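You operate a simulated robot arm through the tools that you are given. There is no shell and no other tool. Be economical: measure what you need, move in short steps, check, and stop when the job is done.

You are at the controls of a simulated robot arm. One attempt, no reset.

## Task
Staple the long batten to the plywood lid.
Fine: lay it on the blue outline, move the slide tray to 1 and press once, to 2 and press once, then back to 0.
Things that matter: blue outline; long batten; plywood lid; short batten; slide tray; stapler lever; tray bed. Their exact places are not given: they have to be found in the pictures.

The check looks at the end state, three seconds after you hand in, the way a careful person would. Anything else that was tipped, shoved, dropped, spilled or broken makes it a failure. A push-on lid holds only when it is set on centred and level and pressed home; a screw cap is set on level and turned clockwise until tight.

## Robot
A 7-joint arm with a two-finger parallel gripper on a trunk, on a base that drives. Base frame: it is fixed to the floor where the robot stands at the start and does not move with it; the origin is under the middle of the robot, x ahead of it, y to its left, z up; the surface under the hand at the start is at about z = 850. Readings come in mm, degrees, newtons and seconds.
With the tool pointing down near the work surface it reaches from about 280 to 740 mm from the robot's upright axis, wherever it stands. Its first joint turns from -115.0 to 115.0 degrees. Places, roughly: blue outline [300, 1000, 900]; slide tray [300, 1000, 900]; stapler lever [400, 600, 1300]; tray bed [300, 1000, 900]. Payload 3.91 kg.
The tool frame sits at the grasp point between the pads (the TCP): z along the fingers, y along the line on which they close. The tips reach 30 mm beyond it. The gripper opens to 110 mm. The fingers are 20 mm wide and 10 mm thick; the gripper's body (48 by 112 mm) begins 55 mm behind the TCP.
Orientation is that of the tool frame in the base frame, as a unit quaternion [x, y, z, w]. With the fingers straight down and closing along the base's y, the tool's x points along the base's -x, its y along +y and its z along -z.

## Interface
- The arm moves only by the tool servo_tool. Its argument "commands" is a list of rows, each a list of 7 numbers: the finger opening in mm, from 0 to 110, then the shift along the tool's x, y, z in mm, then the turn, a rotation vector about the tool's x, y, z in degrees. In form: [[claw, x, y, z, wx, wy, wz], ...]. A call has 1 to 12 rows; each row shifts and turns the commanded pose from where the row before left it, along the tool's axes as they then stand. A row lasts 0.2 s, in which the tool goes at most 50 mm and 8.6 degrees; a call with a longer step from one row to the next is refused whole, and so is a gripper value outside its range. A pose out of reach is approached as far as the arm can. The call stops where the force on the tool passes 90 N (or 10 N more than at its start, if that is more) or the arm is blocked; 0.2 s more then pass. The fingers move at their own pace (about 108 mm/s each) and stop on an object; they squeeze with about 29 N. The grip force told is the motor's: it shows also when the fingers shut on nothing. Time passes only in rows, and 0.2 s behind the last, so rows that do not move let the fingers close. The reply holds the time, the measured pose of the TCP, the force on the tool along the base axes, the opening and the grip force, in the units named above and with some noise, with the torque about the TCP (base axes, N m) and any sound that the robot's microphone picked up.
- Cameras (640 x 400 px; columns grow to the right, rows downward): "scene" is now at [14.6, 184.6, 1760.8]; the picture's right is [0.39, -0.92, 0.00], its down [-0.69, -0.29, -0.67] and it looks along [0.61, 0.26, -0.75] (base axes); focal length 282 px, centre (320, 200). "wrist" rides on the gripper at [72, 17, -103] in the tool frame; the picture's right is [-0.23, 0.97, 0.00], its down [-0.76, -0.18, -0.62] and it looks along [-0.61, -0.14, 0.78] (tool axes); focal length 222 px, centre (320, 200).
- grab_frame(camera): a new picture of that camera. It takes no simulated time.
- lift_body(by): slides the trunk up (or, below 0, down) by that many mm; the arm and the scene camera ride with it, the base frame stays. It gives what a move gives, with no picture.
- base_move(legs): drives the robot by 1 to 6 legs, each [ahead, turn to the left] in mm and degrees, along the robot's own axes; the way and the turn of a leg run together, so that a leg with both is an arc; at most 1500 mm and 180 degrees a leg. The arm and the cameras ride along, it lands a little off, and it stops where it bumps. It gives what a move gives.
- aim_head(pan, tilt): turns the head with the scene camera to pan (to the left, within 155 degrees either way) and tilt (down, from -29 to 69), counted from straight ahead of the robot. It gives what a move gives.
- point_at(camera, pixels): for up to 12 pixels [column, row] of the newest picture of that camera ("zoom" is the newest enlarged one), the place [x, y, z] in the base frame of the surface seen there, good to about 3 mm. It takes no simulated time.
- close_up(camera, box): a new picture of the part [left, top, right, bottom] of that camera's present view, enlarged. It takes no simulated time.
- close_job(): hands the job in; it is judged then, once.

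Keep the steps short. Do not move on a guess: measure, check each grasp and each placing, and mend mistakes. In all there are 80 turns and 48 pictures (those below and enlarged ones count). Leave the gripper open and the arm clear of the work at the hand-in unless told otherwise, and finish with a single line.

The tools are called after "Emit:" by a JSON object that holds its "api" and its "payload". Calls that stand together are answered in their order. servo_tool: Moves the arm, as the interface text tells. Its arguments: {"type":"object","properties":{"commands":{"type":"array","items":{"type":"array","items":{"type":"number"}}}},"required":["commands"]} The other tools are called the same way: lift_body (by) slides the trunk up or down; base_move (legs) drives the base; aim_head (pan, tilt) turns the head that bears the scene camera; grab_frame (camera) takes a picture; point_at (camera, pixels) gives the place of the surface under pixels of a picture; close_up (camera, box) takes an enlarged picture of a part of a camera's view; close_job () hands the job in.

At the start:

```text
t: 0.0
ee_pos: [195.2, 389.8, 1540.7]
tool_rot: [0.0, 1.0, 0.0, 0.0]
contact_force: [0.1, -0.3, 0.0]
moment: [0.02, -0.03, 0.02]
finger_gap: 109.7
finger_force: 0.1
trunk travel left (down, up): [-875.0, 115.0]
robot x, y, heading: [0.2, 0.6, 0.1]
head pan, tilt: [22.7, 48.3]
```

scene: 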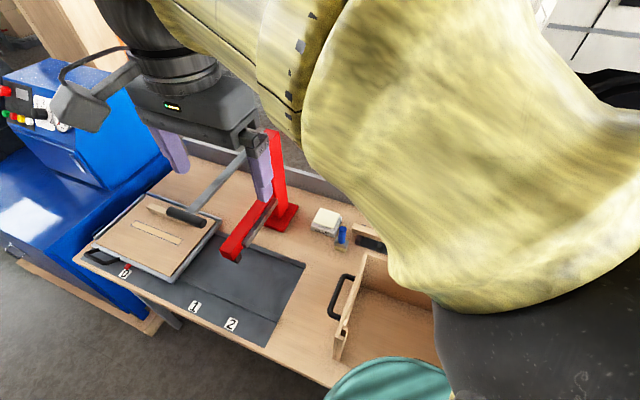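
wrist: 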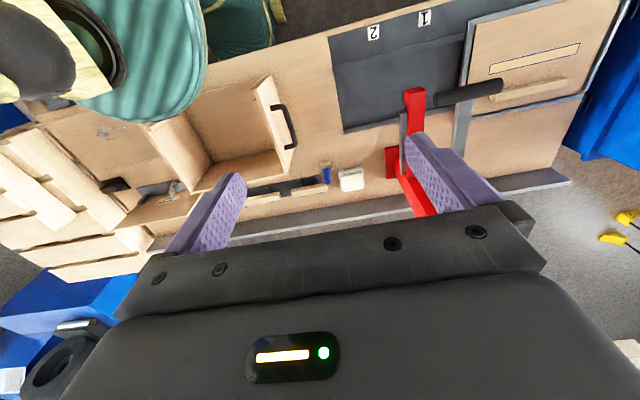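

I see the tray with the plywood lid on the left, the red stapler and its dark-handled lever in the scene picture; I enlarge that part and the wrist view of it.

Emit:
{"api": "close_up", "payload": {"camera": "scene", "box": [70, 120, 310, 350]}}

Emit:
{"api": "close_up", "payload": {"camera": "wrist", "box": [90, 0, 640, 260]}}

```text
1.74 times, centred on (190, 235) of scene
```

zoom: 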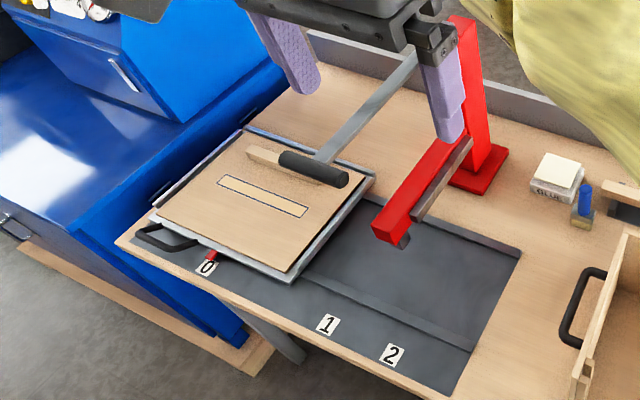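

```text
1.16 times, centred on (365, 130) of wrist
```

zoom: 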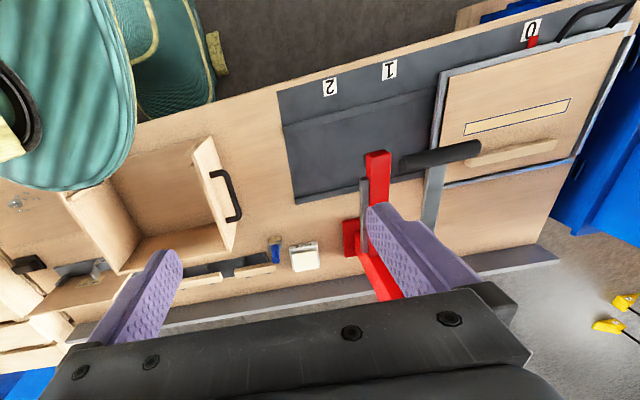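

I measure the outline corners, the batten on the lid, lever handle, red arm, tray edges and bed marks in the newest wrist close-up.

Emit:
{"api": "point_at", "payload": {"camera": "zoom", "pixels": [[465, 123], [570, 99], [568, 110], [466, 134], [468, 163], [556, 144], [405, 162], [478, 148], [377, 157], [532, 42], [390, 70], [330, 87]]}}

Emit:
{"api": "point_at", "payload": {"camera": "wrist", "pixels": [[470, 22], [622, 0], [582, 93], [472, 118], [350, 178], [326, 175], [262, 192], [310, 190], [285, 125], [345, 130], [460, 130], [470, 70]]}}

```text
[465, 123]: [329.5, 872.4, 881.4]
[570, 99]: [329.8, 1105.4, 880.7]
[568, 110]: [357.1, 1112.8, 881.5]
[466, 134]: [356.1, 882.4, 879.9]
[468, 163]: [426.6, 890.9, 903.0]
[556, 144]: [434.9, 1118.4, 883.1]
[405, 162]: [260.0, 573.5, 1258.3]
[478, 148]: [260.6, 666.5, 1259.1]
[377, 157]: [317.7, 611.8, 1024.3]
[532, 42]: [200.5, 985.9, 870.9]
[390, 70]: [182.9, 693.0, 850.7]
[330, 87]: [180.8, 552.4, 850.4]
```

```text
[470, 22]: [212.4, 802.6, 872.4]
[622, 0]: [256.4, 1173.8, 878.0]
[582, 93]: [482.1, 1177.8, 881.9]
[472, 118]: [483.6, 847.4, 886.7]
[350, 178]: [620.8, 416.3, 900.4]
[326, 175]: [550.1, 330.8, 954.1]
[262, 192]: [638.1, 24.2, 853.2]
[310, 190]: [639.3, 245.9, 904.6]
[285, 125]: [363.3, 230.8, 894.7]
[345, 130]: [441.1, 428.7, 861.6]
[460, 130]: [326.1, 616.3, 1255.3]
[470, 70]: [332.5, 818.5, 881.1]
```

Lid top is near z 881, the outline about x 330–357, y 872–1110, a batten of that length lies behind it, and the lever handle is near (260, 620, 1258). Now I look left to see the table's front edge and the floor where I might drive.

Emit:
{"api": "aim_head", "payload": {"pan": 75, "tilt": 45}}

Emit:
{"api": "grab_frame", "payload": {"camera": "scene"}}

```text
t: 1.2
ee_pos: [194.9, 390.7, 1539.7]
tool_rot: [0.0, 1.0, -0.001, 0.0]
contact_force: [0.2, -0.4, 0.1]
moment: [0.01, 0.01, 0.0]
finger_gap: 110.0
finger_force: 0.1
trunk travel left (down, up): [-875.0, 115.0]
robot x, y, heading: [1.2, 0.7, 0.0]
head pan, tilt: [75.0, 45.0]
```

```text
43 pictures are left
```

scene: 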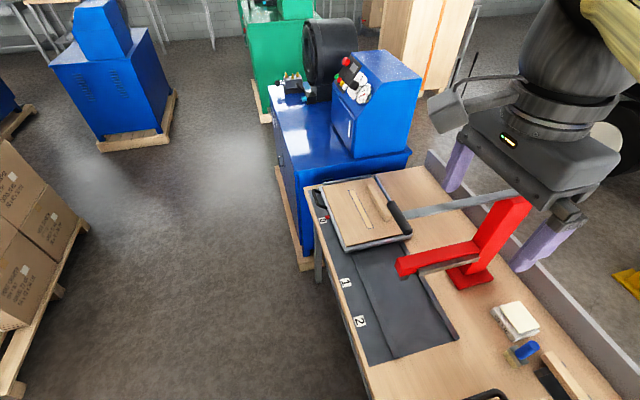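

The floor left of the robot is free. I measure the table edge, floor, box pallet, blue cabinet, and stapler parts.

Emit:
{"api": "point_at", "payload": {"camera": "scene", "pixels": [[328, 270], [363, 380], [306, 195], [80, 225], [295, 215], [404, 264], [400, 275], [440, 262], [470, 252], [508, 203], [470, 280], [408, 228]]}}

Emit:
{"api": "close_up", "payload": {"camera": "scene", "box": [300, 160, 540, 370]}}

```text
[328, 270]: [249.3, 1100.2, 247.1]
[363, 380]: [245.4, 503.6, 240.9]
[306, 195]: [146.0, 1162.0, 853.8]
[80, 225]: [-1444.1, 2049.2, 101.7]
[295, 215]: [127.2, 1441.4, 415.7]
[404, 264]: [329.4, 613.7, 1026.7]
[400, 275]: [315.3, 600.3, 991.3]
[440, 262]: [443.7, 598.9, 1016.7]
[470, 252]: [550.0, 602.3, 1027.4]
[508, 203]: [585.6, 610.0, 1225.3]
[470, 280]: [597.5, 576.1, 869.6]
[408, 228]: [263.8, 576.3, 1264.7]
```

```text
1.90 times, centred on (420, 265) of scene
```

zoom: 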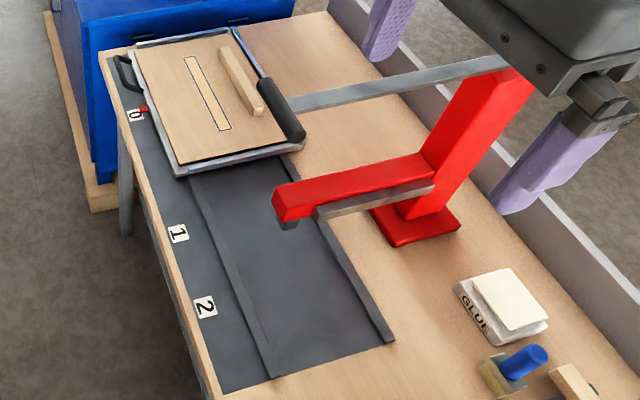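

The batten lies along y just behind the outline. I measure its top corners, the outline corners, tray handle, pointer, marks and stapler nose in this enlargement.

Emit:
{"api": "point_at", "payload": {"camera": "zoom", "pixels": [[222, 48], [231, 47], [255, 113], [264, 107], [250, 106], [185, 58], [195, 56], [220, 130], [231, 127], [145, 110], [122, 75], [289, 225]]}}

Emit:
{"api": "point_at", "payload": {"camera": "zoom", "pixels": [[135, 116], [178, 233], [204, 306], [180, 178], [305, 148], [143, 48], [225, 32], [570, 380], [495, 375], [175, 162], [288, 130], [120, 60]]}}

```text
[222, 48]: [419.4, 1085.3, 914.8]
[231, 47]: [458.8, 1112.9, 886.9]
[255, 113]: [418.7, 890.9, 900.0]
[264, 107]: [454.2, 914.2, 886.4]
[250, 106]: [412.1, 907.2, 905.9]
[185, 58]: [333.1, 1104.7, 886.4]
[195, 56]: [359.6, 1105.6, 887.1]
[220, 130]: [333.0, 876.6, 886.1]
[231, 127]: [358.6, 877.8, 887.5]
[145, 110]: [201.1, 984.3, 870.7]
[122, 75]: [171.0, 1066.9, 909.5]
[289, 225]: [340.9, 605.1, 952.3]
```

```text
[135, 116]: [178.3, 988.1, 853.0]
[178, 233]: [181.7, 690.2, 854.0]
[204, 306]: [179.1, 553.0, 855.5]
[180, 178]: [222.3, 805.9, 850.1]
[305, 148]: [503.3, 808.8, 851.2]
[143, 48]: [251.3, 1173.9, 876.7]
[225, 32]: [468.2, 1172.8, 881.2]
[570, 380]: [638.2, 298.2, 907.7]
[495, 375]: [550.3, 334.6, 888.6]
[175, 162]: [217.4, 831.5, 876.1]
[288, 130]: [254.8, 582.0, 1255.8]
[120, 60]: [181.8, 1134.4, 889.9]
```

The lid batten spans about y 890–1090, the outline about 232 long: it might be the shorter one. I look at the rest of the table for another batten.

Emit:
{"api": "aim_head", "payload": {"pan": -5, "tilt": 50}}

Emit:
{"api": "grab_frame", "payload": {"camera": "scene"}}

Emit:
{"api": "close_up", "payload": {"camera": "wrist", "box": [0, 60, 360, 290]}}

```text
t: 2.7
ee_pos: [194.3, 390.1, 1540.1]
tool_rot: [0.0, 1.0, 0.0, -0.001]
contact_force: [0.6, 0.5, -0.1]
moment: [-0.05, 0.0, 0.0]
finger_gap: 110.2
finger_force: 0.1
trunk travel left (down, up): [-875.0, 115.0]
robot x, y, heading: [-1.5, -1.3, -0.2]
head pan, tilt: [-5.0, 50.0]
```

```text
41 pictures are left
```

scene: 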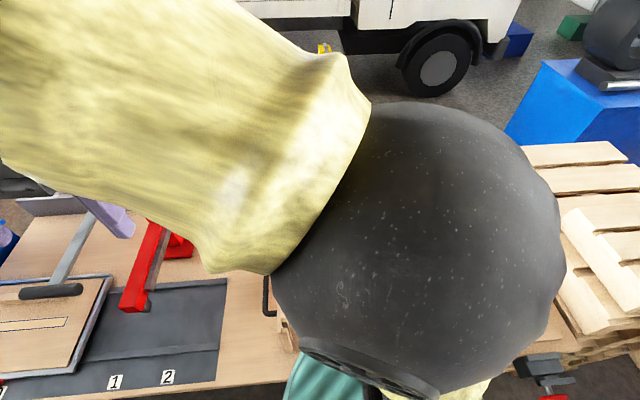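

```text
1.74 times, centred on (180, 175) of wrist
```

zoom: 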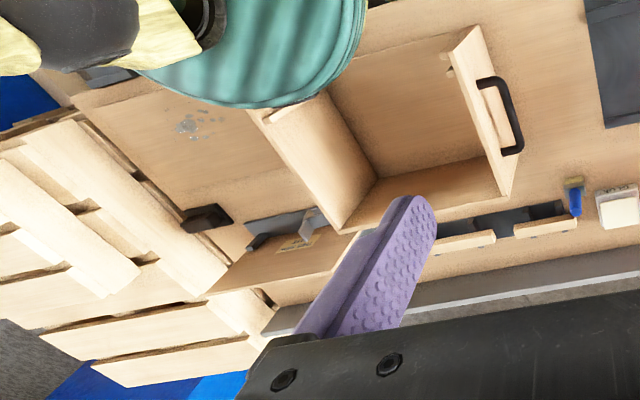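

Two wooden strips lie on a dark tray by the glue (zoom (465,242) and (545,228)). I measure them.

Emit:
{"api": "point_at", "payload": {"camera": "zoom", "pixels": [[437, 246], [494, 234], [516, 232], [577, 222], [495, 243], [436, 255], [577, 230], [500, 218], [545, 228], [465, 242]]}}

Emit:
{"api": "close_up", "payload": {"camera": "wrist", "box": [220, 150, 380, 230]}}

```text
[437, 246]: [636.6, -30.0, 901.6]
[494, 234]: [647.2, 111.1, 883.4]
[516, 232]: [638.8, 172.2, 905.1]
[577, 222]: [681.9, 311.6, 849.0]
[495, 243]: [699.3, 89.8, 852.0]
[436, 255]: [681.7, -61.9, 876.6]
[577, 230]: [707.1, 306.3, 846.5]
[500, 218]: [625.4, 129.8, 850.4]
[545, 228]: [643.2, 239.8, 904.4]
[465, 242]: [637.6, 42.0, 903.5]
```

```text
4.00 times, centred on (300, 190) of wrist
```

zoom: 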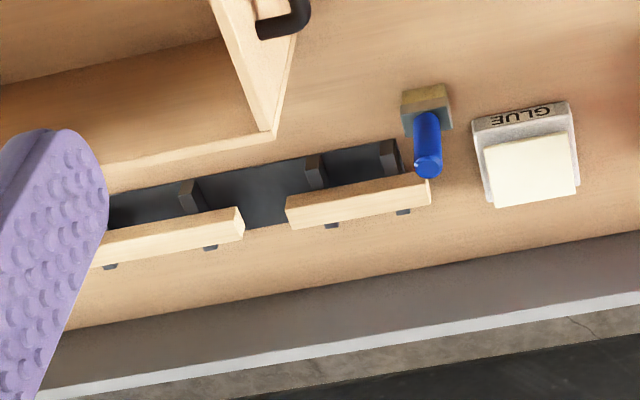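

Two battens rest on dark supports; the right one here (y 172–305) is short, the other is partly hidden by a finger. I shift the hand right and ahead to see it whole.

Emit:
{"api": "servo_tool", "payload": {"commands": [[110, -30, -50, 0, 0, 0, 0], [110, -30, -50, 0, 0, 0, 0], [110, -30, -50, 0, 0, 0, 0], [110, -30, -50, 0, 0, 0, 0], [110, 0, -40, 0, 0, 0, 0]]}}

Emit:
{"api": "grab_frame", "payload": {"camera": "wrist"}}

```text
refused: row 1 steps farther than a row can; nothing moved
```

```text
38 pictures are left
```

wrist: 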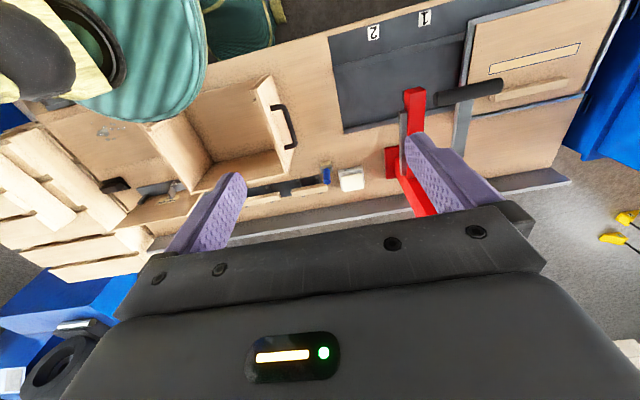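

The combined step was too long; I repeat it with smaller steps.

Emit:
{"api": "servo_tool", "payload": {"commands": [[110, -25, -40, 0, 0, 0, 0], [110, -25, -40, 0, 0, 0, 0], [110, -25, -40, 0, 0, 0, 0], [110, -25, -40, 0, 0, 0, 0], [110, 0, -40, 0, 0, 0, 0]]}}

Emit:
{"api": "grab_frame", "payload": {"camera": "wrist"}}

```text
t: 3.9
ee_pos: [295.9, 186.1, 1539.2]
tool_rot: [-0.001, 1.0, 0.001, 0.001]
contact_force: [0.0, -0.6, -0.1]
moment: [0.04, -0.03, 0.0]
finger_gap: 110.1
finger_force: 0.0
trunk travel left (down, up): [-875.0, 115.0]
robot x, y, heading: [-2.6, -0.3, -0.2]
head pan, tilt: [-5.0, 50.0]
```

```text
37 pictures are left
```

wrist: 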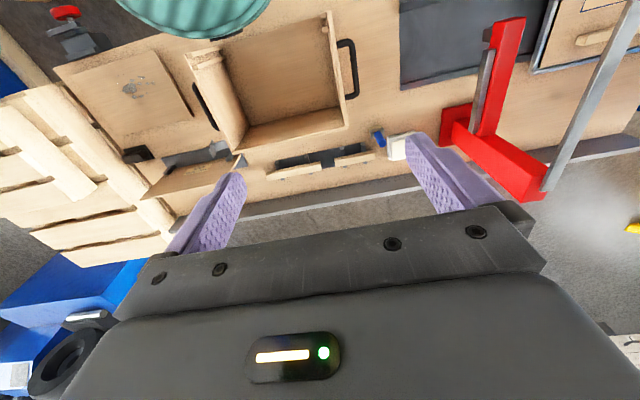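

Both strips are visible around (295,172) and (353,160). I enlarge.

Emit:
{"api": "close_up", "payload": {"camera": "wrist", "box": [240, 115, 400, 215]}}

```text
4.00 times, centred on (320, 165) of wrist
```

zoom: 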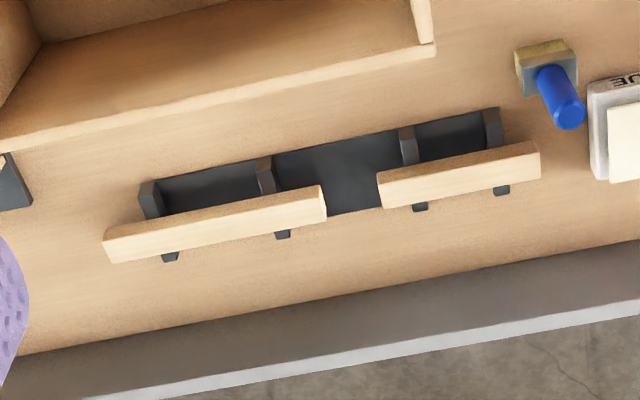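

Emit:
{"api": "point_at", "payload": {"camera": "zoom", "pixels": [[106, 233], [320, 187], [110, 260], [325, 216], [379, 178], [536, 146], [382, 206], [540, 174], [215, 212], [218, 235], [150, 195], [432, 42]]}}

Emit:
{"api": "point_at", "payload": {"camera": "wrist", "pixels": [[240, 165], [345, 120], [220, 150], [245, 155], [315, 155], [300, 190], [250, 200], [380, 185]]}}

```text
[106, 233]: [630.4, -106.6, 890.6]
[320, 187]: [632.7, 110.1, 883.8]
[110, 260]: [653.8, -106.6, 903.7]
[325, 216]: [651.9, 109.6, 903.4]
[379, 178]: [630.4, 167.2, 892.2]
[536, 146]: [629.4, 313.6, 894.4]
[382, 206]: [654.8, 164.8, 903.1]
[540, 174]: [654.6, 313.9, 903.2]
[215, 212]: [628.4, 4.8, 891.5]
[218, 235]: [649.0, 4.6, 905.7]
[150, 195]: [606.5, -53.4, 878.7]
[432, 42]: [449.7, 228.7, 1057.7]
```

```text
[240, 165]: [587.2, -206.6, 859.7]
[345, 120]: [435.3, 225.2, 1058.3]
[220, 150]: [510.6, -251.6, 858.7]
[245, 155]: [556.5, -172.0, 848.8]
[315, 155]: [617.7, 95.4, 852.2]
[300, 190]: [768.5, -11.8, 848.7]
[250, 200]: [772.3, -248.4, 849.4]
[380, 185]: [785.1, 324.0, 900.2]
```

Long batten found: y −107…110, x ≈ 629–655, top z ≈ 904, centre about (642, 2), on posts at y ≈ ±55; the short one is y 165–314 and must stay. First I turn the hand 90° about its axis so it closes along base x.

Emit:
{"api": "servo_tool", "payload": {"commands": [[110, 0, 0, 0, 0, 0, 8.2], [110, 0, 0, 0, 0, 0, 8.2], [110, 0, 0, 0, 0, 0, 8.2], [110, 0, 0, 0, 0, 0, 8.2], [110, 0, 0, 0, 0, 0, 8.2], [110, 0, 0, 0, 0, 0, 8.2], [110, 0, 0, 0, 0, 0, 8.2], [110, 0, 0, 0, 0, 0, 8.2], [110, 0, 0, 0, 0, 0, 8.2], [110, 0, 0, 0, 0, 0, 8.2], [110, 0, 0, 0, 0, 0, 8]]}}

```text
t: 6.3
ee_pos: [294.2, 188.6, 1538.6]
tool_rot: [0.707, 0.707, 0.0, 0.0]
contact_force: [0.4, 0.7, 0.7]
moment: [0.0, -0.02, -0.03]
finger_gap: 109.9
finger_force: 0.1
trunk travel left (down, up): [-875.0, 115.0]
robot x, y, heading: [-0.7, -1.7, -0.2]
head pan, tilt: [-5.0, 50.0]
```

Orientation is right (tool x now +y, tool y now +x). I move above the batten, to about (642, 2, 1155).

Emit:
{"api": "servo_tool", "payload": {"commands": [[110, -15.5, 29, 32, 0, 0, 0], [110, -15.5, 29, 32, 0, 0, 0], [110, -15.5, 29, 32, 0, 0, 0], [110, -15.5, 29, 32, 0, 0, 0], [110, -15.5, 29, 32, 0, 0, 0], [110, -15.5, 29, 32, 0, 0, 0], [110, -15.5, 29, 32, 0, 0, 0], [110, -15.5, 29, 32, 0, 0, 0], [110, -15.5, 29, 32, 0, 0, 0], [110, -15.5, 29, 32, 0, 0, 0], [110, -15.5, 29, 32, 0, 0, 0], [110, -15.5, 29, 32, 0, 0, 0]]}}

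Emit:
{"api": "grab_frame", "payload": {"camera": "wrist"}}

```text
t: 8.9
ee_pos: [645.9, 2.0, 1152.8]
tool_rot: [0.707, 0.707, 0.0, -0.001]
contact_force: [0.2, -0.2, 0.1]
moment: [0.0, 0.03, 0.02]
finger_gap: 109.8
finger_force: 0.0
trunk travel left (down, up): [-875.0, 115.0]
robot x, y, heading: [0.8, -2.9, -0.0]
head pan, tilt: [-5.0, 50.0]
```

```text
35 pictures are left
```

wrist: 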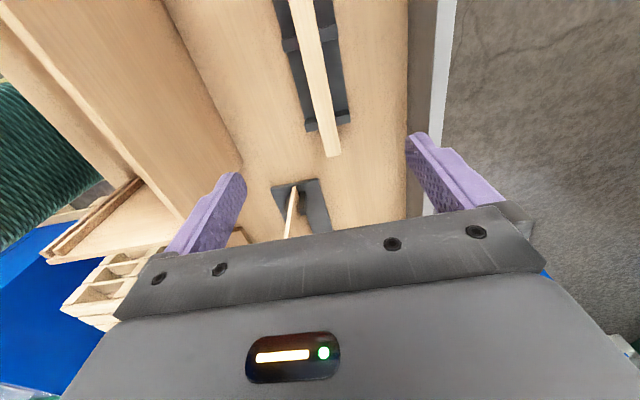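

The batten is between the fingers. I measure its edges and end, plus the rack's post positions.

Emit:
{"api": "point_at", "payload": {"camera": "wrist", "pixels": [[297, 20], [312, 20], [318, 120], [332, 120], [326, 154], [339, 154], [300, 2], [325, 60], [292, 45], [312, 128], [345, 118], [240, 100]]}}

```text
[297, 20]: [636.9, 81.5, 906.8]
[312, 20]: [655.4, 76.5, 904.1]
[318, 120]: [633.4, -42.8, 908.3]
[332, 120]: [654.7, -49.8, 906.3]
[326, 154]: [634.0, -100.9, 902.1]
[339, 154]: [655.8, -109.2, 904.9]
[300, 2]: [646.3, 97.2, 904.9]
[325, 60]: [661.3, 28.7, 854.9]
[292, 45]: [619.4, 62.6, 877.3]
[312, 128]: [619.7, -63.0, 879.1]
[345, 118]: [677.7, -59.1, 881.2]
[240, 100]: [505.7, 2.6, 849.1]
```

Batten centre x ≈ 645, y ≈ 1. I go down 262 mm with the fingers at 80 mm, to TCP z ≈ 891.

Emit:
{"api": "servo_tool", "payload": {"commands": [[80, 0, 0, 45, 0, 0, 0], [80, 0, 0, 45, 0, 0, 0], [80, 0, 0, 45, 0, 0, 0], [80, 0, 0, 45, 0, 0, 0], [80, 0, 0, 42, 0, 0, 0], [80, 0, 0, 40, 0, 0, 0], [80, 0, 0, 0, 0, 0, 0]]}}

```text
t: 10.5
ee_pos: [642.5, 3.9, 893.9]
tool_rot: [0.708, 0.707, 0.0, 0.0]
contact_force: [-0.3, 0.2, 1.0]
moment: [0.0, 0.02, 0.04]
finger_gap: 80.1
finger_force: 0.0
trunk travel left (down, up): [-875.0, 115.0]
robot x, y, heading: [2.6, -0.7, 0.0]
head pan, tilt: [-5.0, 50.0]
```

No contact. I close on the batten (shifting 2 mm to centre) and check the opening.

Emit:
{"api": "servo_tool", "payload": {"commands": [[80, -2, 2, 1, 0, 0, 0], [20, 0, 0, 0, 0, 0, 0], [15, 0, 0, 0, 0, 0, 0], [10, 0, 0, 0, 0, 0, 0], [10, 0, 0, 0, 0, 0, 0]]}}

Emit:
{"api": "grab_frame", "payload": {"camera": "wrist"}}

```text
t: 11.7
ee_pos: [645.1, 1.2, 891.1]
tool_rot: [0.707, 0.708, 0.0, 0.0]
contact_force: [0.9, 0.0, 1.8]
moment: [0.06, -0.02, -0.01]
finger_gap: 27.5
finger_force: 29.0
trunk travel left (down, up): [-875.0, 115.0]
robot x, y, heading: [-2.2, -1.5, 0.1]
head pan, tilt: [-5.0, 50.0]
```

```text
34 pictures are left
```

wrist: 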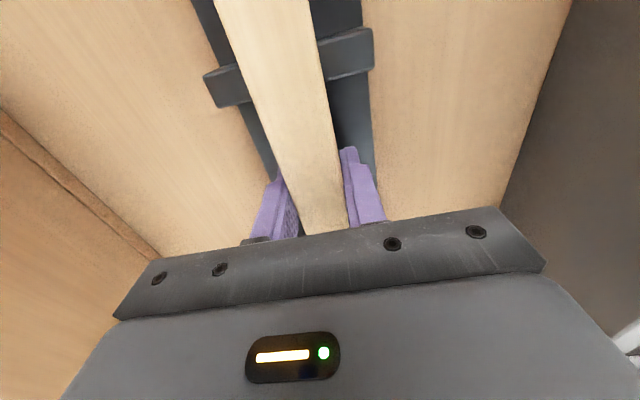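

Gripped: gap 27.5 mm, 29 N. I lift straight up.

Emit:
{"api": "servo_tool", "payload": {"commands": [[10, 0, 0, -20, 0, 0, 0], [10, 0, 0, -40, 0, 0, 0], [10, 0, 0, -45, 0, 0, 0], [10, 0, 0, -45, 0, 0, 0], [10, 0, 0, -45, 0, 0, 0], [10, 0, 0, -45, 0, 0, 0], [10, 0, 0, -45, 0, 0, 0], [10, 0, 0, -45, 0, 0, 0], [10, 0, -45, 0, 0, 0, 0], [10, 0, -45, 0, 0, 0, 0], [10, 0, -45, 0, 0, 0, 0], [10, 0, -45, 0, 0, 0, 0]]}}

Emit:
{"api": "grab_frame", "payload": {"camera": "wrist"}}

```text
t: 14.3
ee_pos: [464.3, 1.6, 1226.2]
tool_rot: [0.706, 0.708, 0.0, 0.0]
contact_force: [-0.5, 1.2, -1.1]
moment: [0.03, -0.02, -0.02]
finger_gap: 27.1
finger_force: 28.6
trunk travel left (down, up): [-875.0, 115.0]
robot x, y, heading: [-1.1, -0.7, -0.0]
head pan, tilt: [-5.0, 50.0]
```

```text
33 pictures are left
```

wrist: 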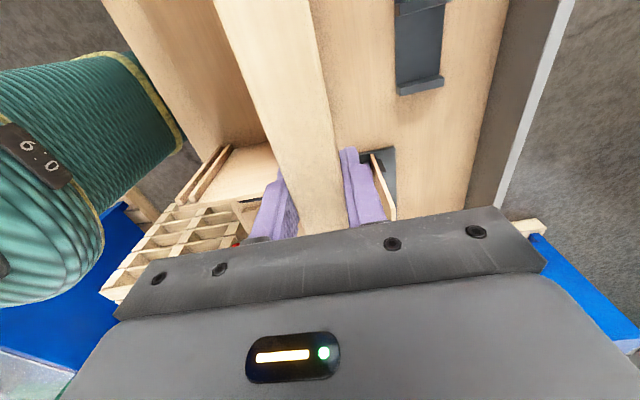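

The batten is held. Before driving I check the floor behind the robot.

Emit:
{"api": "aim_head", "payload": {"pan": 145, "tilt": 35}}

Emit:
{"api": "grab_frame", "payload": {"camera": "scene"}}

```text
t: 16.7
ee_pos: [468.0, 0.3, 1223.6]
tool_rot: [0.707, 0.707, 0.0, 0.0]
contact_force: [-0.6, -0.5, -1.0]
moment: [0.01, 0.02, -0.03]
finger_gap: 27.2
finger_force: 29.4
trunk travel left (down, up): [-875.0, 115.0]
robot x, y, heading: [4.6, -1.4, -0.3]
head pan, tilt: [145.0, 35.0]
```

```text
32 pictures are left
```

scene: 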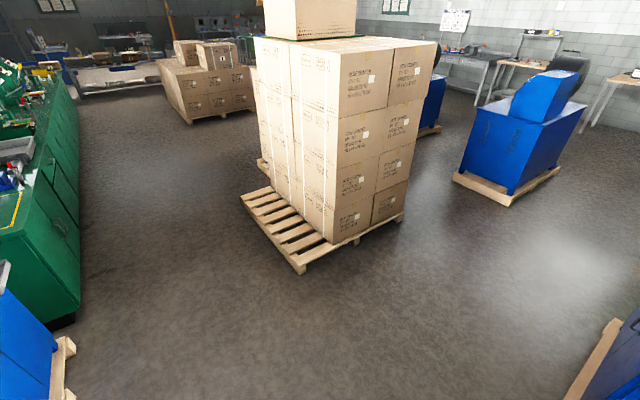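

Emit:
{"api": "point_at", "payload": {"camera": "scene", "pixels": [[300, 272], [400, 220], [70, 375], [68, 320], [320, 395], [565, 395]]}}

```text
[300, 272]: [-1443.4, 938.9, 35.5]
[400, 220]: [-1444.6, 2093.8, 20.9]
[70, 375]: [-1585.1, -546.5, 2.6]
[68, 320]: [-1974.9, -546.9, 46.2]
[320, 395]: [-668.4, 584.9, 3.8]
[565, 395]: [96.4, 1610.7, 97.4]
```

All clear (pallet at x −1443). I back 220, turn left, drive 800 along the bench, turn back to face it.

Emit:
{"api": "base_move", "payload": {"legs": [[-220, 0], [0, 90], [800, 0], [0, -90]]}}

Emit:
{"api": "aim_head", "payload": {"pan": 15, "tilt": 48}}

Emit:
{"api": "grab_frame", "payload": {"camera": "scene"}}

```text
t: 34.4
ee_pos: [251.5, 806.1, 1224.2]
tool_rot: [0.716, 0.698, 0.0, 0.0]
contact_force: [0.3, -0.4, -1.1]
moment: [0.0, -0.03, -0.01]
finger_gap: 27.5
finger_force: 29.3
trunk travel left (down, up): [-875.0, 115.0]
robot x, y, heading: [-219.0, 818.9, -1.2]
head pan, tilt: [145.0, 35.0]
```

```text
t: 36.5
ee_pos: [249.4, 805.8, 1224.1]
tool_rot: [0.715, 0.699, 0.0, 0.0]
contact_force: [0.0, -0.5, -1.4]
moment: [0.03, -0.01, 0.04]
finger_gap: 27.5
finger_force: 29.4
trunk travel left (down, up): [-875.0, 115.0]
robot x, y, heading: [-218.3, 820.4, -1.4]
head pan, tilt: [15.0, 48.0]
```

```text
31 pictures are left
```

scene: 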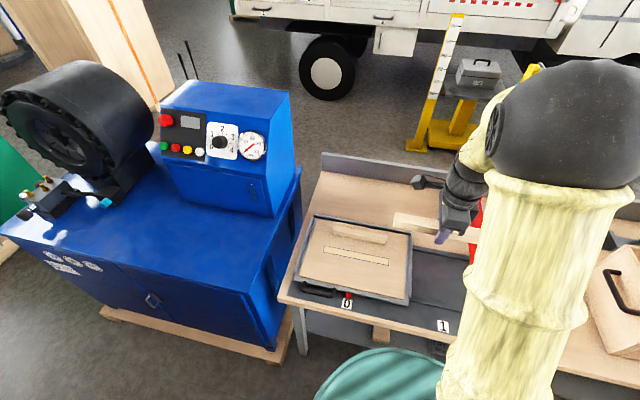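

Parked well; the outline is in view around (358,256). I enlarge and measure.

Emit:
{"api": "close_up", "payload": {"camera": "scene", "box": [270, 200, 430, 310]}}

```text
3.64 times, centred on (350, 255) of scene
```

zoom: 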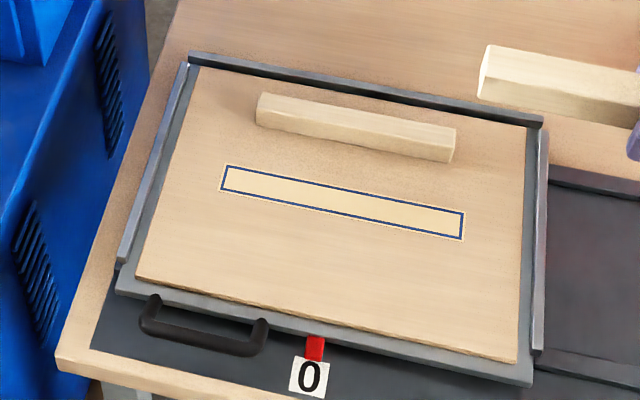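

Emit:
{"api": "point_at", "payload": {"camera": "zoom", "pixels": [[224, 166], [462, 211], [462, 238], [221, 190], [257, 116], [452, 160], [260, 95], [455, 130], [165, 327], [235, 347], [145, 312], [262, 330]]}}

Emit:
{"api": "point_at", "payload": {"camera": "zoom", "pixels": [[315, 338], [309, 378], [190, 70], [535, 125], [520, 360], [135, 278], [485, 72], [480, 97], [345, 190], [342, 214], [200, 330], [268, 118]]}}

```text
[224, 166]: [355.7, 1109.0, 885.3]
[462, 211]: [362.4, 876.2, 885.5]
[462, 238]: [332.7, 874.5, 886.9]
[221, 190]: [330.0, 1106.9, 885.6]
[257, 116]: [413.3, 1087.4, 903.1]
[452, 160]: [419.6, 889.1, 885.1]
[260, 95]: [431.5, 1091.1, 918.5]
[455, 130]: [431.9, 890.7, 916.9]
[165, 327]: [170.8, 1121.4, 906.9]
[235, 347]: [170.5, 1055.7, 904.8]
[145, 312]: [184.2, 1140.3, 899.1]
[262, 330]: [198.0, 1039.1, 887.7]
```

```text
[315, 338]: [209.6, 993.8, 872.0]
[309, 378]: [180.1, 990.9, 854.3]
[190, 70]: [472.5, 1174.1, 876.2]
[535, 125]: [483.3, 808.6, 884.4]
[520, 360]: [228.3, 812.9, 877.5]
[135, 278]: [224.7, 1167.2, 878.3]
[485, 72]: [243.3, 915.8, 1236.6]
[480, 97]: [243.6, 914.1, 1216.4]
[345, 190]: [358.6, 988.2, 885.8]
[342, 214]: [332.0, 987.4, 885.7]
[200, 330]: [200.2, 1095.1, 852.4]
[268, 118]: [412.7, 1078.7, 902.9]
```

Outline centre ≈ (345, 991), square with the bench; the batten's end at y 915 confirms it is gripped at its centre. Note: tips reach 30 mm past the TCP, so they'd hit the lid before the batten; I'll need to release it guided between the pads just above the lid, then regrip higher. First: yaw correction −1.4° and move over the outline.

Emit:
{"api": "servo_tool", "payload": {"commands": [[10, 0, 0, 0, 0, 0, -1.4], [10, 31, 16, 0, 0, 0, 0], [10, 31, 16, 0, 0, 0, 0], [10, 31, 16, 0, 0, 0, 0], [10, 31, 16, 0, 0, 0, 0], [10, 31, 16, 0, 0, 0, 0], [10, 30.5, 15.5, 0, 0, 0, 0], [10, 0, 0, 45, 0, 0, 0], [10, 0, 0, 45, 0, 0, 0], [10, 0, 0, 45, 0, 0, 0], [10, 0, 0, 45, 0, 0, 0], [10, 0, 0, 40, 0, 0, 0]]}}

Emit:
{"api": "close_up", "payload": {"camera": "scene", "box": [270, 180, 430, 310]}}

```text
t: 39.1
ee_pos: [345.7, 990.3, 1003.1]
tool_rot: [0.707, 0.707, 0.001, 0.0]
contact_force: [-0.6, 0.3, -1.2]
moment: [0.01, 0.01, 0.0]
finger_gap: 27.7
finger_force: 29.7
trunk travel left (down, up): [-875.0, 115.0]
robot x, y, heading: [-216.0, 817.2, -1.4]
head pan, tilt: [15.0, 48.0]
```

```text
3.08 times, centred on (350, 245) of scene
```

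zoom: 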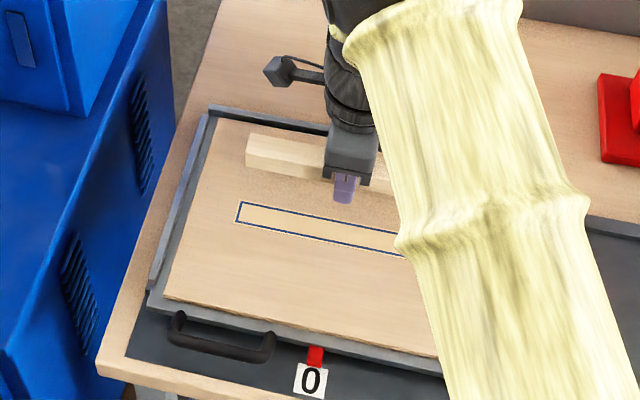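

The batten hovers over the lid. I lower to TCP ≈ 918 (tips just above the lid).

Emit:
{"api": "servo_tool", "payload": {"commands": [[10, 0, 0, 40, 0, 0, 0], [10, 0, 0, 30, 0, 0, 0], [10, 0, 0, 14, 0, 0, 0], [10, 0, 0, 0, 0, 0, 0]]}}

Emit:
{"api": "grab_frame", "payload": {"camera": "wrist"}}

```text
t: 40.1
ee_pos: [345.8, 992.7, 921.2]
tool_rot: [0.707, 0.707, 0.0, 0.0]
contact_force: [-0.5, -0.1, -0.3]
moment: [-0.01, 0.0, 0.02]
finger_gap: 27.2
finger_force: 29.3
trunk travel left (down, up): [-875.0, 115.0]
robot x, y, heading: [-217.8, 814.8, -1.4]
head pan, tilt: [15.0, 48.0]
```

```text
28 pictures are left
```

wrist: 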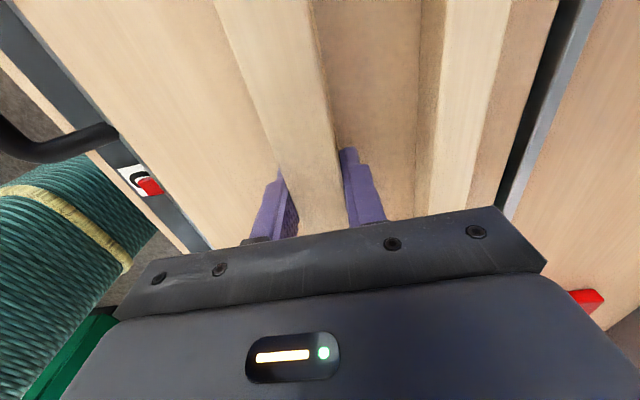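

Now small steps down to feel the tips touch the lid.

Emit:
{"api": "servo_tool", "payload": {"commands": [[10, 0, 0, 3, 0, 0, 0], [10, 0, 0, 3, 0, 0, 0], [10, 0, 0, 0, 0, 0, 0]]}}

```text
t: 40.9
ee_pos: [345.5, 991.6, 913.9]
tool_rot: [0.707, 0.707, 0.0, -0.001]
contact_force: [1.1, 0.3, -0.7]
moment: [-0.02, -0.01, -0.01]
finger_gap: 27.4
finger_force: 28.9
trunk travel left (down, up): [-875.0, 115.0]
robot x, y, heading: [-218.4, 820.6, -1.4]
head pan, tilt: [15.0, 48.0]
```

Emit:
{"api": "servo_tool", "payload": {"commands": [[10, 0, 0, 2, 0, 0, 0], [10, 0, 0, 0, 0, 0, 0]]}}

```text
t: 41.5
ee_pos: [346.0, 991.4, 913.0]
tool_rot: [0.707, 0.707, 0.0, 0.0]
contact_force: [0.7, 0.5, 6.3]
moment: [0.04, 0.11, -0.03]
finger_gap: 27.3
finger_force: 28.8
trunk travel left (down, up): [-875.0, 115.0]
robot x, y, heading: [-218.0, 819.0, -1.3]
head pan, tilt: [15.0, 48.0]
```

The tips touch (6 N). I open only to 30 mm so the batten slides down between the pads, wait, and look.

Emit:
{"api": "servo_tool", "payload": {"commands": [[30, 0, 0, 0, 0, 0, 0], [30, 0, 0, 0, 0, 0, 0], [30, 0, 0, 0, 0, 0, 0]]}}

Emit:
{"api": "grab_frame", "payload": {"camera": "wrist"}}

```text
t: 42.3
ee_pos: [345.3, 991.0, 913.2]
tool_rot: [0.707, 0.707, -0.001, 0.0]
contact_force: [4.2, 1.4, 11.3]
moment: [0.04, 0.06, -0.01]
finger_gap: 28.1
finger_force: 0.2
trunk travel left (down, up): [-875.0, 115.0]
robot x, y, heading: [-218.6, 814.0, -1.4]
head pan, tilt: [15.0, 48.0]
```

```text
27 pictures are left
```

wrist: 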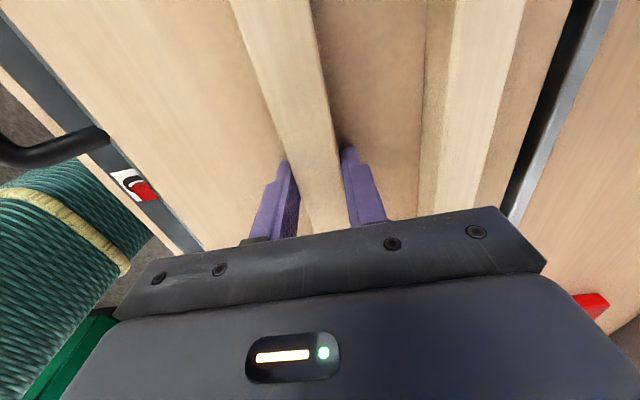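

It has come down onto the lid. I raise 3 mm, open, and rise 100 mm to look at where it lies.

Emit:
{"api": "servo_tool", "payload": {"commands": [[30, 0, 0, -3, 0, 0, 0], [40, 0, 0, 0, 0, 0, 0], [50, 0, 0, 0, 0, 0, 0], [50, 0, 0, -40, 0, 0, 0], [50, 0, 0, -40, 0, 0, 0], [50, 0, 0, -40, 0, 0, 0], [50, 0, 0, -40, 0, 0, 0], [50, 0, 0, 0, 0, 0, 0]]}}

Emit:
{"api": "close_up", "payload": {"camera": "wrist", "box": [160, 0, 480, 200]}}

Emit:
{"api": "close_up", "payload": {"camera": "scene", "box": [270, 200, 430, 300]}}

```text
t: 44.1
ee_pos: [344.6, 991.4, 1076.1]
tool_rot: [0.707, 0.707, 0.0, 0.0]
contact_force: [0.4, 0.6, -0.8]
moment: [0.0, 0.0, -0.01]
finger_gap: 50.1
finger_force: 0.0
trunk travel left (down, up): [-875.0, 115.0]
robot x, y, heading: [-216.5, 819.5, -1.4]
head pan, tilt: [15.0, 48.0]
```

```text
2.00 times, centred on (320, 100) of wrist
```

zoom: 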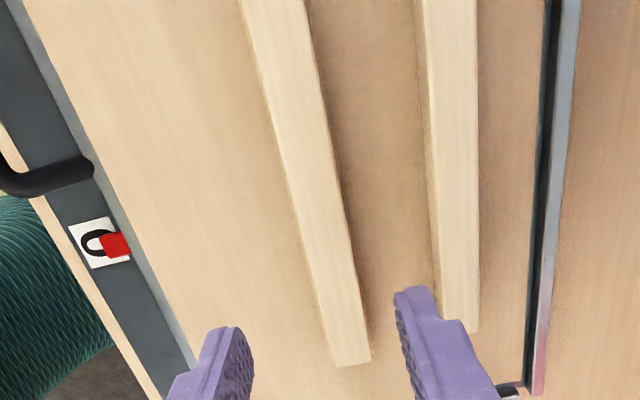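

```text
4.00 times, centred on (350, 250) of scene
```

zoom: 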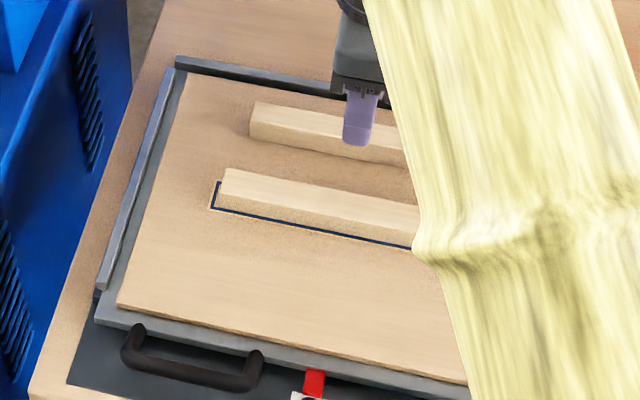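

The batten lies inside the outline with blue visible in front and at the left end. I measure its position relative to the outline, and move the arm right/away a bit afterwards to see the other end.

Emit:
{"api": "point_at", "payload": {"camera": "zoom", "pixels": [[213, 208], [220, 203], [225, 170], [218, 184], [300, 188], [300, 229], [300, 222], [400, 204], [400, 243], [398, 235]]}}

Emit:
{"api": "servo_tool", "payload": {"commands": [[50, 0, -45, -20, 0, 0, 0], [50, 0, -45, -20, 0, 0, 0], [50, -45, 0, -20, 0, 0, 0], [50, -45, 0, -20, 0, 0, 0], [50, -45, 0, -20, 0, 0, 0], [50, 0, -30, -20, 0, 0, 0]]}}

Emit:
{"api": "close_up", "payload": {"camera": "scene", "box": [290, 220, 430, 300]}}

```text
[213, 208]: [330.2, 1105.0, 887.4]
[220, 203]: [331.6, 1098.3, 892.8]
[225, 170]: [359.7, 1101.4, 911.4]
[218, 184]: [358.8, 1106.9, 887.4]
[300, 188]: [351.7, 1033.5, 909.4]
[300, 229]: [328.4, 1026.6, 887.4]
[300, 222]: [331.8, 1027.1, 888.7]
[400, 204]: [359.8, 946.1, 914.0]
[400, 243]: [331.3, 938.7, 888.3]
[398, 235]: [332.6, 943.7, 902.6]
```

```text
t: 45.5
ee_pos: [223.7, 857.4, 1196.4]
tool_rot: [0.707, 0.707, 0.001, 0.0]
contact_force: [0.5, 0.1, 0.4]
moment: [-0.03, -0.01, -0.02]
finger_gap: 50.1
finger_force: 0.0
trunk travel left (down, up): [-875.0, 115.0]
robot x, y, heading: [-213.5, 813.9, -1.8]
head pan, tilt: [15.0, 48.0]
```

```text
4.57 times, centred on (360, 260) of scene
```

zoom: 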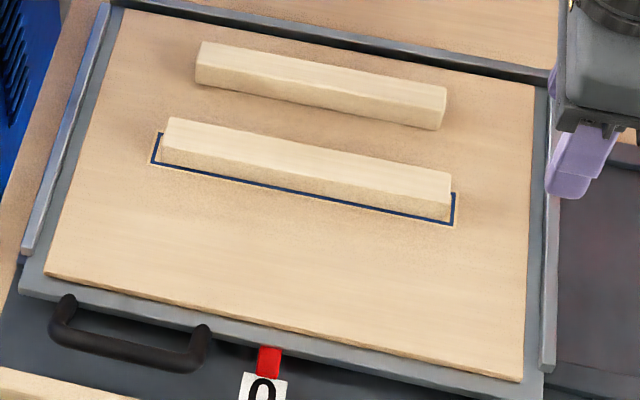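

Margins at both ends are about equal and the front line shows evenly: the batten is centred. Next the tray handle: I measure its bar, posts and the tray's front edge.

Emit:
{"api": "point_at", "payload": {"camera": "zoom", "pixels": [[70, 328], [90, 336], [110, 341], [130, 346], [150, 351], [180, 357], [110, 349], [68, 298], [204, 330], [130, 322], [110, 300], [268, 350]]}}

```text
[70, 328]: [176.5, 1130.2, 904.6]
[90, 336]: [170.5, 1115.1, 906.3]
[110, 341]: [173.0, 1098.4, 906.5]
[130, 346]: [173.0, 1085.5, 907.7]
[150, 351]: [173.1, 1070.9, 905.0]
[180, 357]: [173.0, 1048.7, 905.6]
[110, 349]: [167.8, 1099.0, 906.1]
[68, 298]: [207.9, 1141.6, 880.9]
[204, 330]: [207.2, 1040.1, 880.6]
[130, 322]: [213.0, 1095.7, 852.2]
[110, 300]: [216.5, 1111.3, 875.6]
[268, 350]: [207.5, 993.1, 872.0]
```

Bar centre ≈ (174, y 1050–1130, z ≈ 899). I move above its left part and tilt the hand 10° so the wrist will lean away from the lever.

Emit:
{"api": "servo_tool", "payload": {"commands": [[50, 41, -8, 20, 0, 0, 0], [50, 41, -8, 20, 0, 0, 0], [50, 41, -8, 20, 0, 0, 0], [50, 41, -8, 20, 0, 0, 0], [50, 41, -8, 30, 0, 0, 0], [50, 41, -9, 25, 0, 0, 0], [40, 0, 0, 0, -5, 0, 0], [40, 0, 0, 0, -5, 0, 0], [40, 0, 0, 0, 0, 0, 0]]}}

Emit:
{"api": "grab_frame", "payload": {"camera": "wrist"}}

```text
refused: row 5 steps farther than a row can; nothing moved
```

```text
23 pictures are left
```

wrist: 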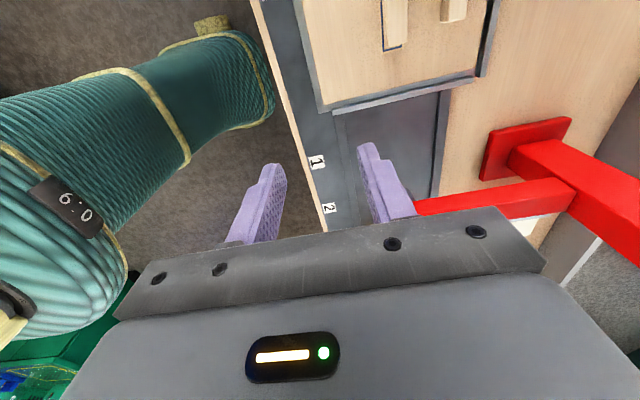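

Emit:
{"api": "servo_tool", "payload": {"commands": [[50, 41, -8, 20, 0, 0, 0], [50, 41, -8, 20, 0, 0, 0], [50, 41, -8, 20, 0, 0, 0], [50, 41, -8, 20, 0, 0, 0], [50, 41, -8, 20, 0, 0, 0], [50, 41, -9, 20, 0, 0, 0], [40, 0, 0, 30, 0, 0, 0], [40, 0, 0, 0, -5, 0, 0], [40, 0, 0, 0, -5, 0, 0], [40, 0, 0, 0, 0, 0, 0]]}}

```text
t: 47.7
ee_pos: [177.1, 1101.2, 1044.4]
tool_rot: [0.704, 0.704, 0.062, 0.062]
contact_force: [0.3, -0.7, 0.4]
moment: [-0.01, -0.03, -0.01]
finger_gap: 39.8
finger_force: 0.0
trunk travel left (down, up): [-875.0, 115.0]
robot x, y, heading: [-216.4, 816.9, -1.4]
head pan, tilt: [15.0, 48.0]
```

The tilt is as meant. I descend along the base vertical to (174, 1103, 902).

Emit:
{"api": "servo_tool", "payload": {"commands": [[40, 2, -7, 35, 0, 0, 0], [40, 0, -7, 35, 0, 0, 0], [40, 0, -7, 35, 0, 0, 0], [40, 0, -7, 34.5, 0, 0, 0], [40, 0, 0, 0, 0, 0, 0]]}}

Emit:
{"api": "close_up", "payload": {"camera": "scene", "box": [260, 220, 420, 320]}}

```text
t: 48.9
ee_pos: [172.9, 1106.0, 904.9]
tool_rot: [0.705, 0.704, 0.061, 0.062]
contact_force: [1.2, -0.2, -0.1]
moment: [0.0, 0.04, 0.0]
finger_gap: 39.8
finger_force: 0.0
trunk travel left (down, up): [-875.0, 115.0]
robot x, y, heading: [-214.8, 815.2, -1.3]
head pan, tilt: [15.0, 48.0]
```

```text
4.00 times, centred on (340, 270) of scene
```

zoom: 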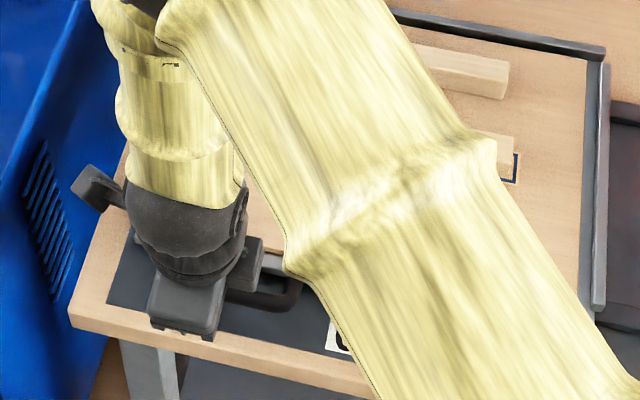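

No contact; the hand is at the left part of the handle. I close on the bar and view with the wrist camera.

Emit:
{"api": "servo_tool", "payload": {"commands": [[20, 0, 0, 3, 0, 0, 0], [5, 0, 0, 0, 0, 0, 0], [5, 0, 0, 0, 0, 0, 0], [5, 0, 0, 0, 0, 0, 0]]}}

Emit:
{"api": "grab_frame", "payload": {"camera": "wrist"}}

```text
t: 49.9
ee_pos: [168.6, 1105.4, 901.1]
tool_rot: [0.704, 0.706, 0.06, 0.061]
contact_force: [-24.4, -1.2, -6.8]
moment: [0.66, 0.15, 0.64]
finger_gap: 13.9
finger_force: 45.4
trunk travel left (down, up): [-875.0, 115.0]
robot x, y, heading: [-216.5, 817.8, -1.4]
head pan, tilt: [15.0, 48.0]
```

```text
21 pictures are left
```

wrist: 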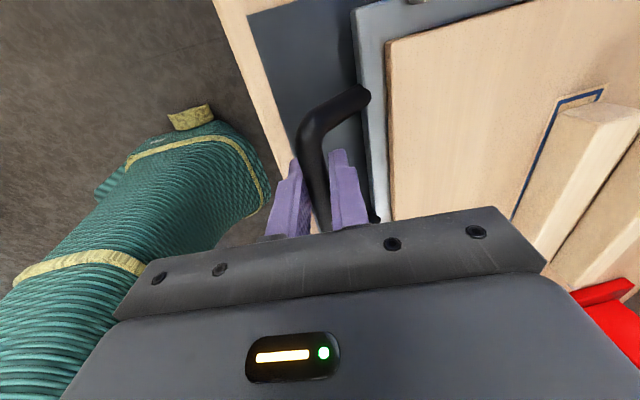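

The bar is held (gap 14). I relieve the sideways pull and drag gently toward the stapler (base −y) as a test.

Emit:
{"api": "servo_tool", "payload": {"commands": [[5, 0, -5, 0, 0, 0, 0], [5, -4, 0, 0, 0, 0, 0], [5, -8, 0, 0, 0, 0, 0], [5, -12, 0, 0, 0, 0, 0], [5, -12, 0, 0, 0, 0, 0], [5, -12, 0, 0, 0, 0, 0], [5, -8, 0, 0, 0, 0, 0], [5, -4, 0, 0, 0, 0, 0], [5, 0, 0, 0, 0, 0, 0]]}}

Emit:
{"api": "close_up", "payload": {"camera": "scene", "box": [270, 200, 460, 320]}}

```text
t: 51.9
ee_pos: [168.9, 1045.0, 901.1]
tool_rot: [0.704, 0.705, 0.062, 0.062]
contact_force: [0.9, -0.2, 14.5]
moment: [-0.34, -0.05, 0.53]
finger_gap: 13.9
finger_force: 45.2
trunk travel left (down, up): [-875.0, 115.0]
robot x, y, heading: [-216.1, 815.7, -1.4]
head pan, tilt: [15.0, 48.0]
```

```text
3.33 times, centred on (365, 260) of scene
```

zoom: 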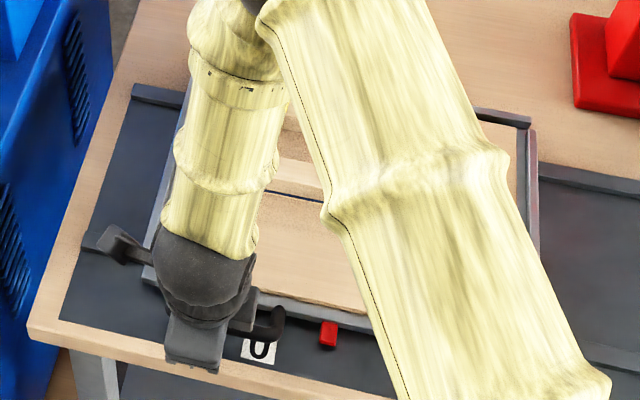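

The tray followed (60 mm, pointer left the 0). I continue 237 mm to mark 1.

Emit:
{"api": "servo_tool", "payload": {"commands": [[5, -6, 0, 0, 0, 0, 0], [5, -14, 0, 0, 0, 0, 0], [5, -22, 0, 0, 0, 0, 0], [5, -26, 0, 0, 0, 0, 0], [5, -26, 0, 0, 0, 0, 0], [5, -26, 0, 0, 0, 0, 0], [5, -26, 0, 0, 0, 0, 0], [5, -26, 0, 0, 0, 0, 0], [5, -26, 0, 0, 0, 0, 0], [5, -20, 0, 0, 0, 0, 0], [5, -12, 0, 0, 0, 0, 0], [5, -7, 0, 0, 0, 0, 0]]}}

Emit:
{"api": "aim_head", "payload": {"pan": 0, "tilt": 50}}

Emit:
{"api": "grab_frame", "payload": {"camera": "scene"}}

```text
t: 54.5
ee_pos: [169.6, 808.0, 899.8]
tool_rot: [0.704, 0.704, 0.061, 0.062]
contact_force: [11.4, -3.3, 34.9]
moment: [-0.43, -0.12, 0.45]
finger_gap: 13.6
finger_force: 44.7
trunk travel left (down, up): [-875.0, 115.0]
robot x, y, heading: [-216.2, 817.2, -1.1]
head pan, tilt: [15.0, 48.0]
```

```text
t: 55.3
ee_pos: [171.7, 806.6, 899.7]
tool_rot: [0.705, 0.704, 0.062, 0.062]
contact_force: [12.3, -4.9, 32.3]
moment: [-0.87, -0.14, 0.37]
finger_gap: 13.5
finger_force: 45.0
trunk travel left (down, up): [-875.0, 115.0]
robot x, y, heading: [-213.4, 819.0, -1.3]
head pan, tilt: [0.0, 50.0]
```

```text
19 pictures are left
```

scene: 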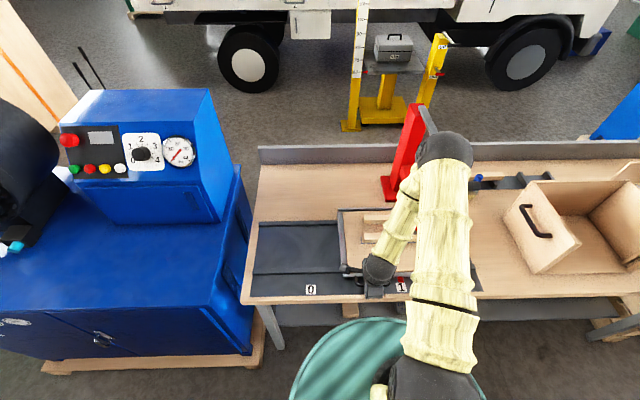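

Pointer looks near the "1" at (400,285). I enlarge and measure it.

Emit:
{"api": "close_up", "payload": {"camera": "scene", "box": [370, 265, 430, 302]}}

```text
10.67 times, centred on (400, 284) of scene
```

zoom: 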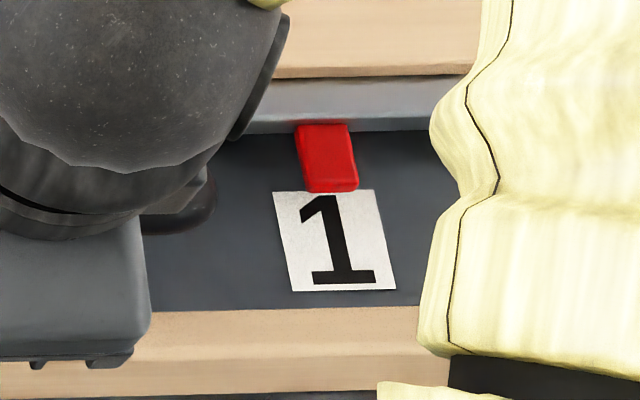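

Emit:
{"api": "point_at", "payload": {"camera": "zoom", "pixels": [[304, 160], [354, 160], [330, 160], [280, 200], [380, 200], [290, 280], [390, 280], [328, 135]]}}

```text
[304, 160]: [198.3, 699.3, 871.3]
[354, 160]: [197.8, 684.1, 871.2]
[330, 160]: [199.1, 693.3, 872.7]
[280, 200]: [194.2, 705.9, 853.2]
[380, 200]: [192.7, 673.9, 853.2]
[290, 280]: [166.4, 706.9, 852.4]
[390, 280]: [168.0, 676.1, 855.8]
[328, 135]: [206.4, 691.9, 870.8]
```

The pointer is at y 691.7 vs the mark centre 690.7: good. Before releasing I check how near the elbow is to the lever by measuring arm points.

Emit:
{"api": "point_at", "payload": {"camera": "scene", "pixels": [[445, 150], [405, 200], [400, 240], [430, 115], [475, 165], [440, 200], [470, 300], [408, 150]]}}

Emit:
{"api": "servo_tool", "payload": {"commands": [[5, 0, 0, -1.5, 0, 0, 0], [20, 0, 0, 0, 0, 0, 0], [36, 0, 0, 0, 0, 0, 0], [36, 0, 0, 0, 0, 0, 0]]}}

```text
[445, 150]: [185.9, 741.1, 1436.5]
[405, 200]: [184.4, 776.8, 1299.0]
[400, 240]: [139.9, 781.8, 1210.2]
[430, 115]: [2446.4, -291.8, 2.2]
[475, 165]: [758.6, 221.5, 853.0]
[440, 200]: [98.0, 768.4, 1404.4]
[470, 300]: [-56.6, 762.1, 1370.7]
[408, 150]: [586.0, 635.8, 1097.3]
```

```text
t: 56.3
ee_pos: [169.3, 807.8, 900.7]
tool_rot: [0.704, 0.705, 0.061, 0.061]
contact_force: [-0.3, -1.0, 0.0]
moment: [0.01, -0.01, -0.02]
finger_gap: 35.8
finger_force: 0.0
trunk travel left (down, up): [-875.0, 115.0]
robot x, y, heading: [-219.5, 818.7, -1.2]
head pan, tilt: [0.0, 50.0]
```

Released cleanly (no force). Note for position 2: the forearm would come near the lever, so I'll handle that step differently. Now rise off the handle and straighten the hand.

Emit:
{"api": "servo_tool", "payload": {"commands": [[36, 0, 0, -40, 0, 0, 0], [36, 0, 0, -45, 0, 0, 0], [36, 0, 0, -45, 0, 0, 0], [36, 0, 0, -45, 0, 0, 0], [36, 0, 0, -45, 0, 0, 0], [36, 0, 0, -45, 0, 0, 0], [0, 0, 0, -45, 5, 0, 0], [0, 0, 0, -45, 5, 0, 0], [0, 0, 0, -45, 0, 0, 0], [0, 0, 0, -45, 0, 0, 0], [0, 0, 0, -45, 0, 0, 0], [0, 0, 0, 0, 0, 0, 0]]}}

Emit:
{"api": "grab_frame", "payload": {"camera": "scene"}}

```text
t: 58.9
ee_pos: [139.6, 805.9, 1382.7]
tool_rot: [0.707, 0.707, 0.0, 0.001]
contact_force: [0.7, 1.1, 0.4]
moment: [0.02, 0.01, 0.04]
finger_gap: 0.0
finger_force: 29.1
out of reach, approached as far as the arm can: row 3, 4, 5
trunk travel left (down, up): [-875.0, 115.0]
robot x, y, heading: [-216.8, 817.9, -1.6]
head pan, tilt: [0.0, 50.0]
```

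```text
17 pictures are left
```

scene: 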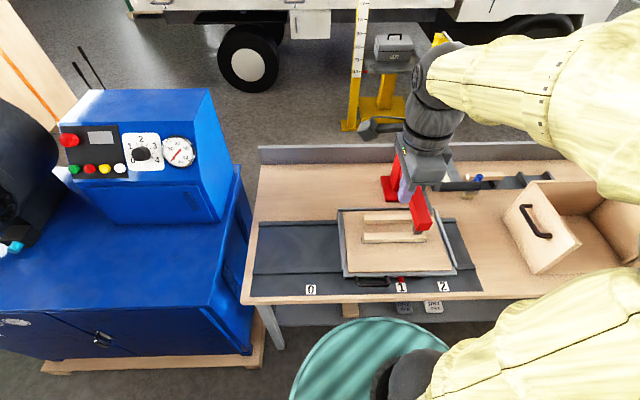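

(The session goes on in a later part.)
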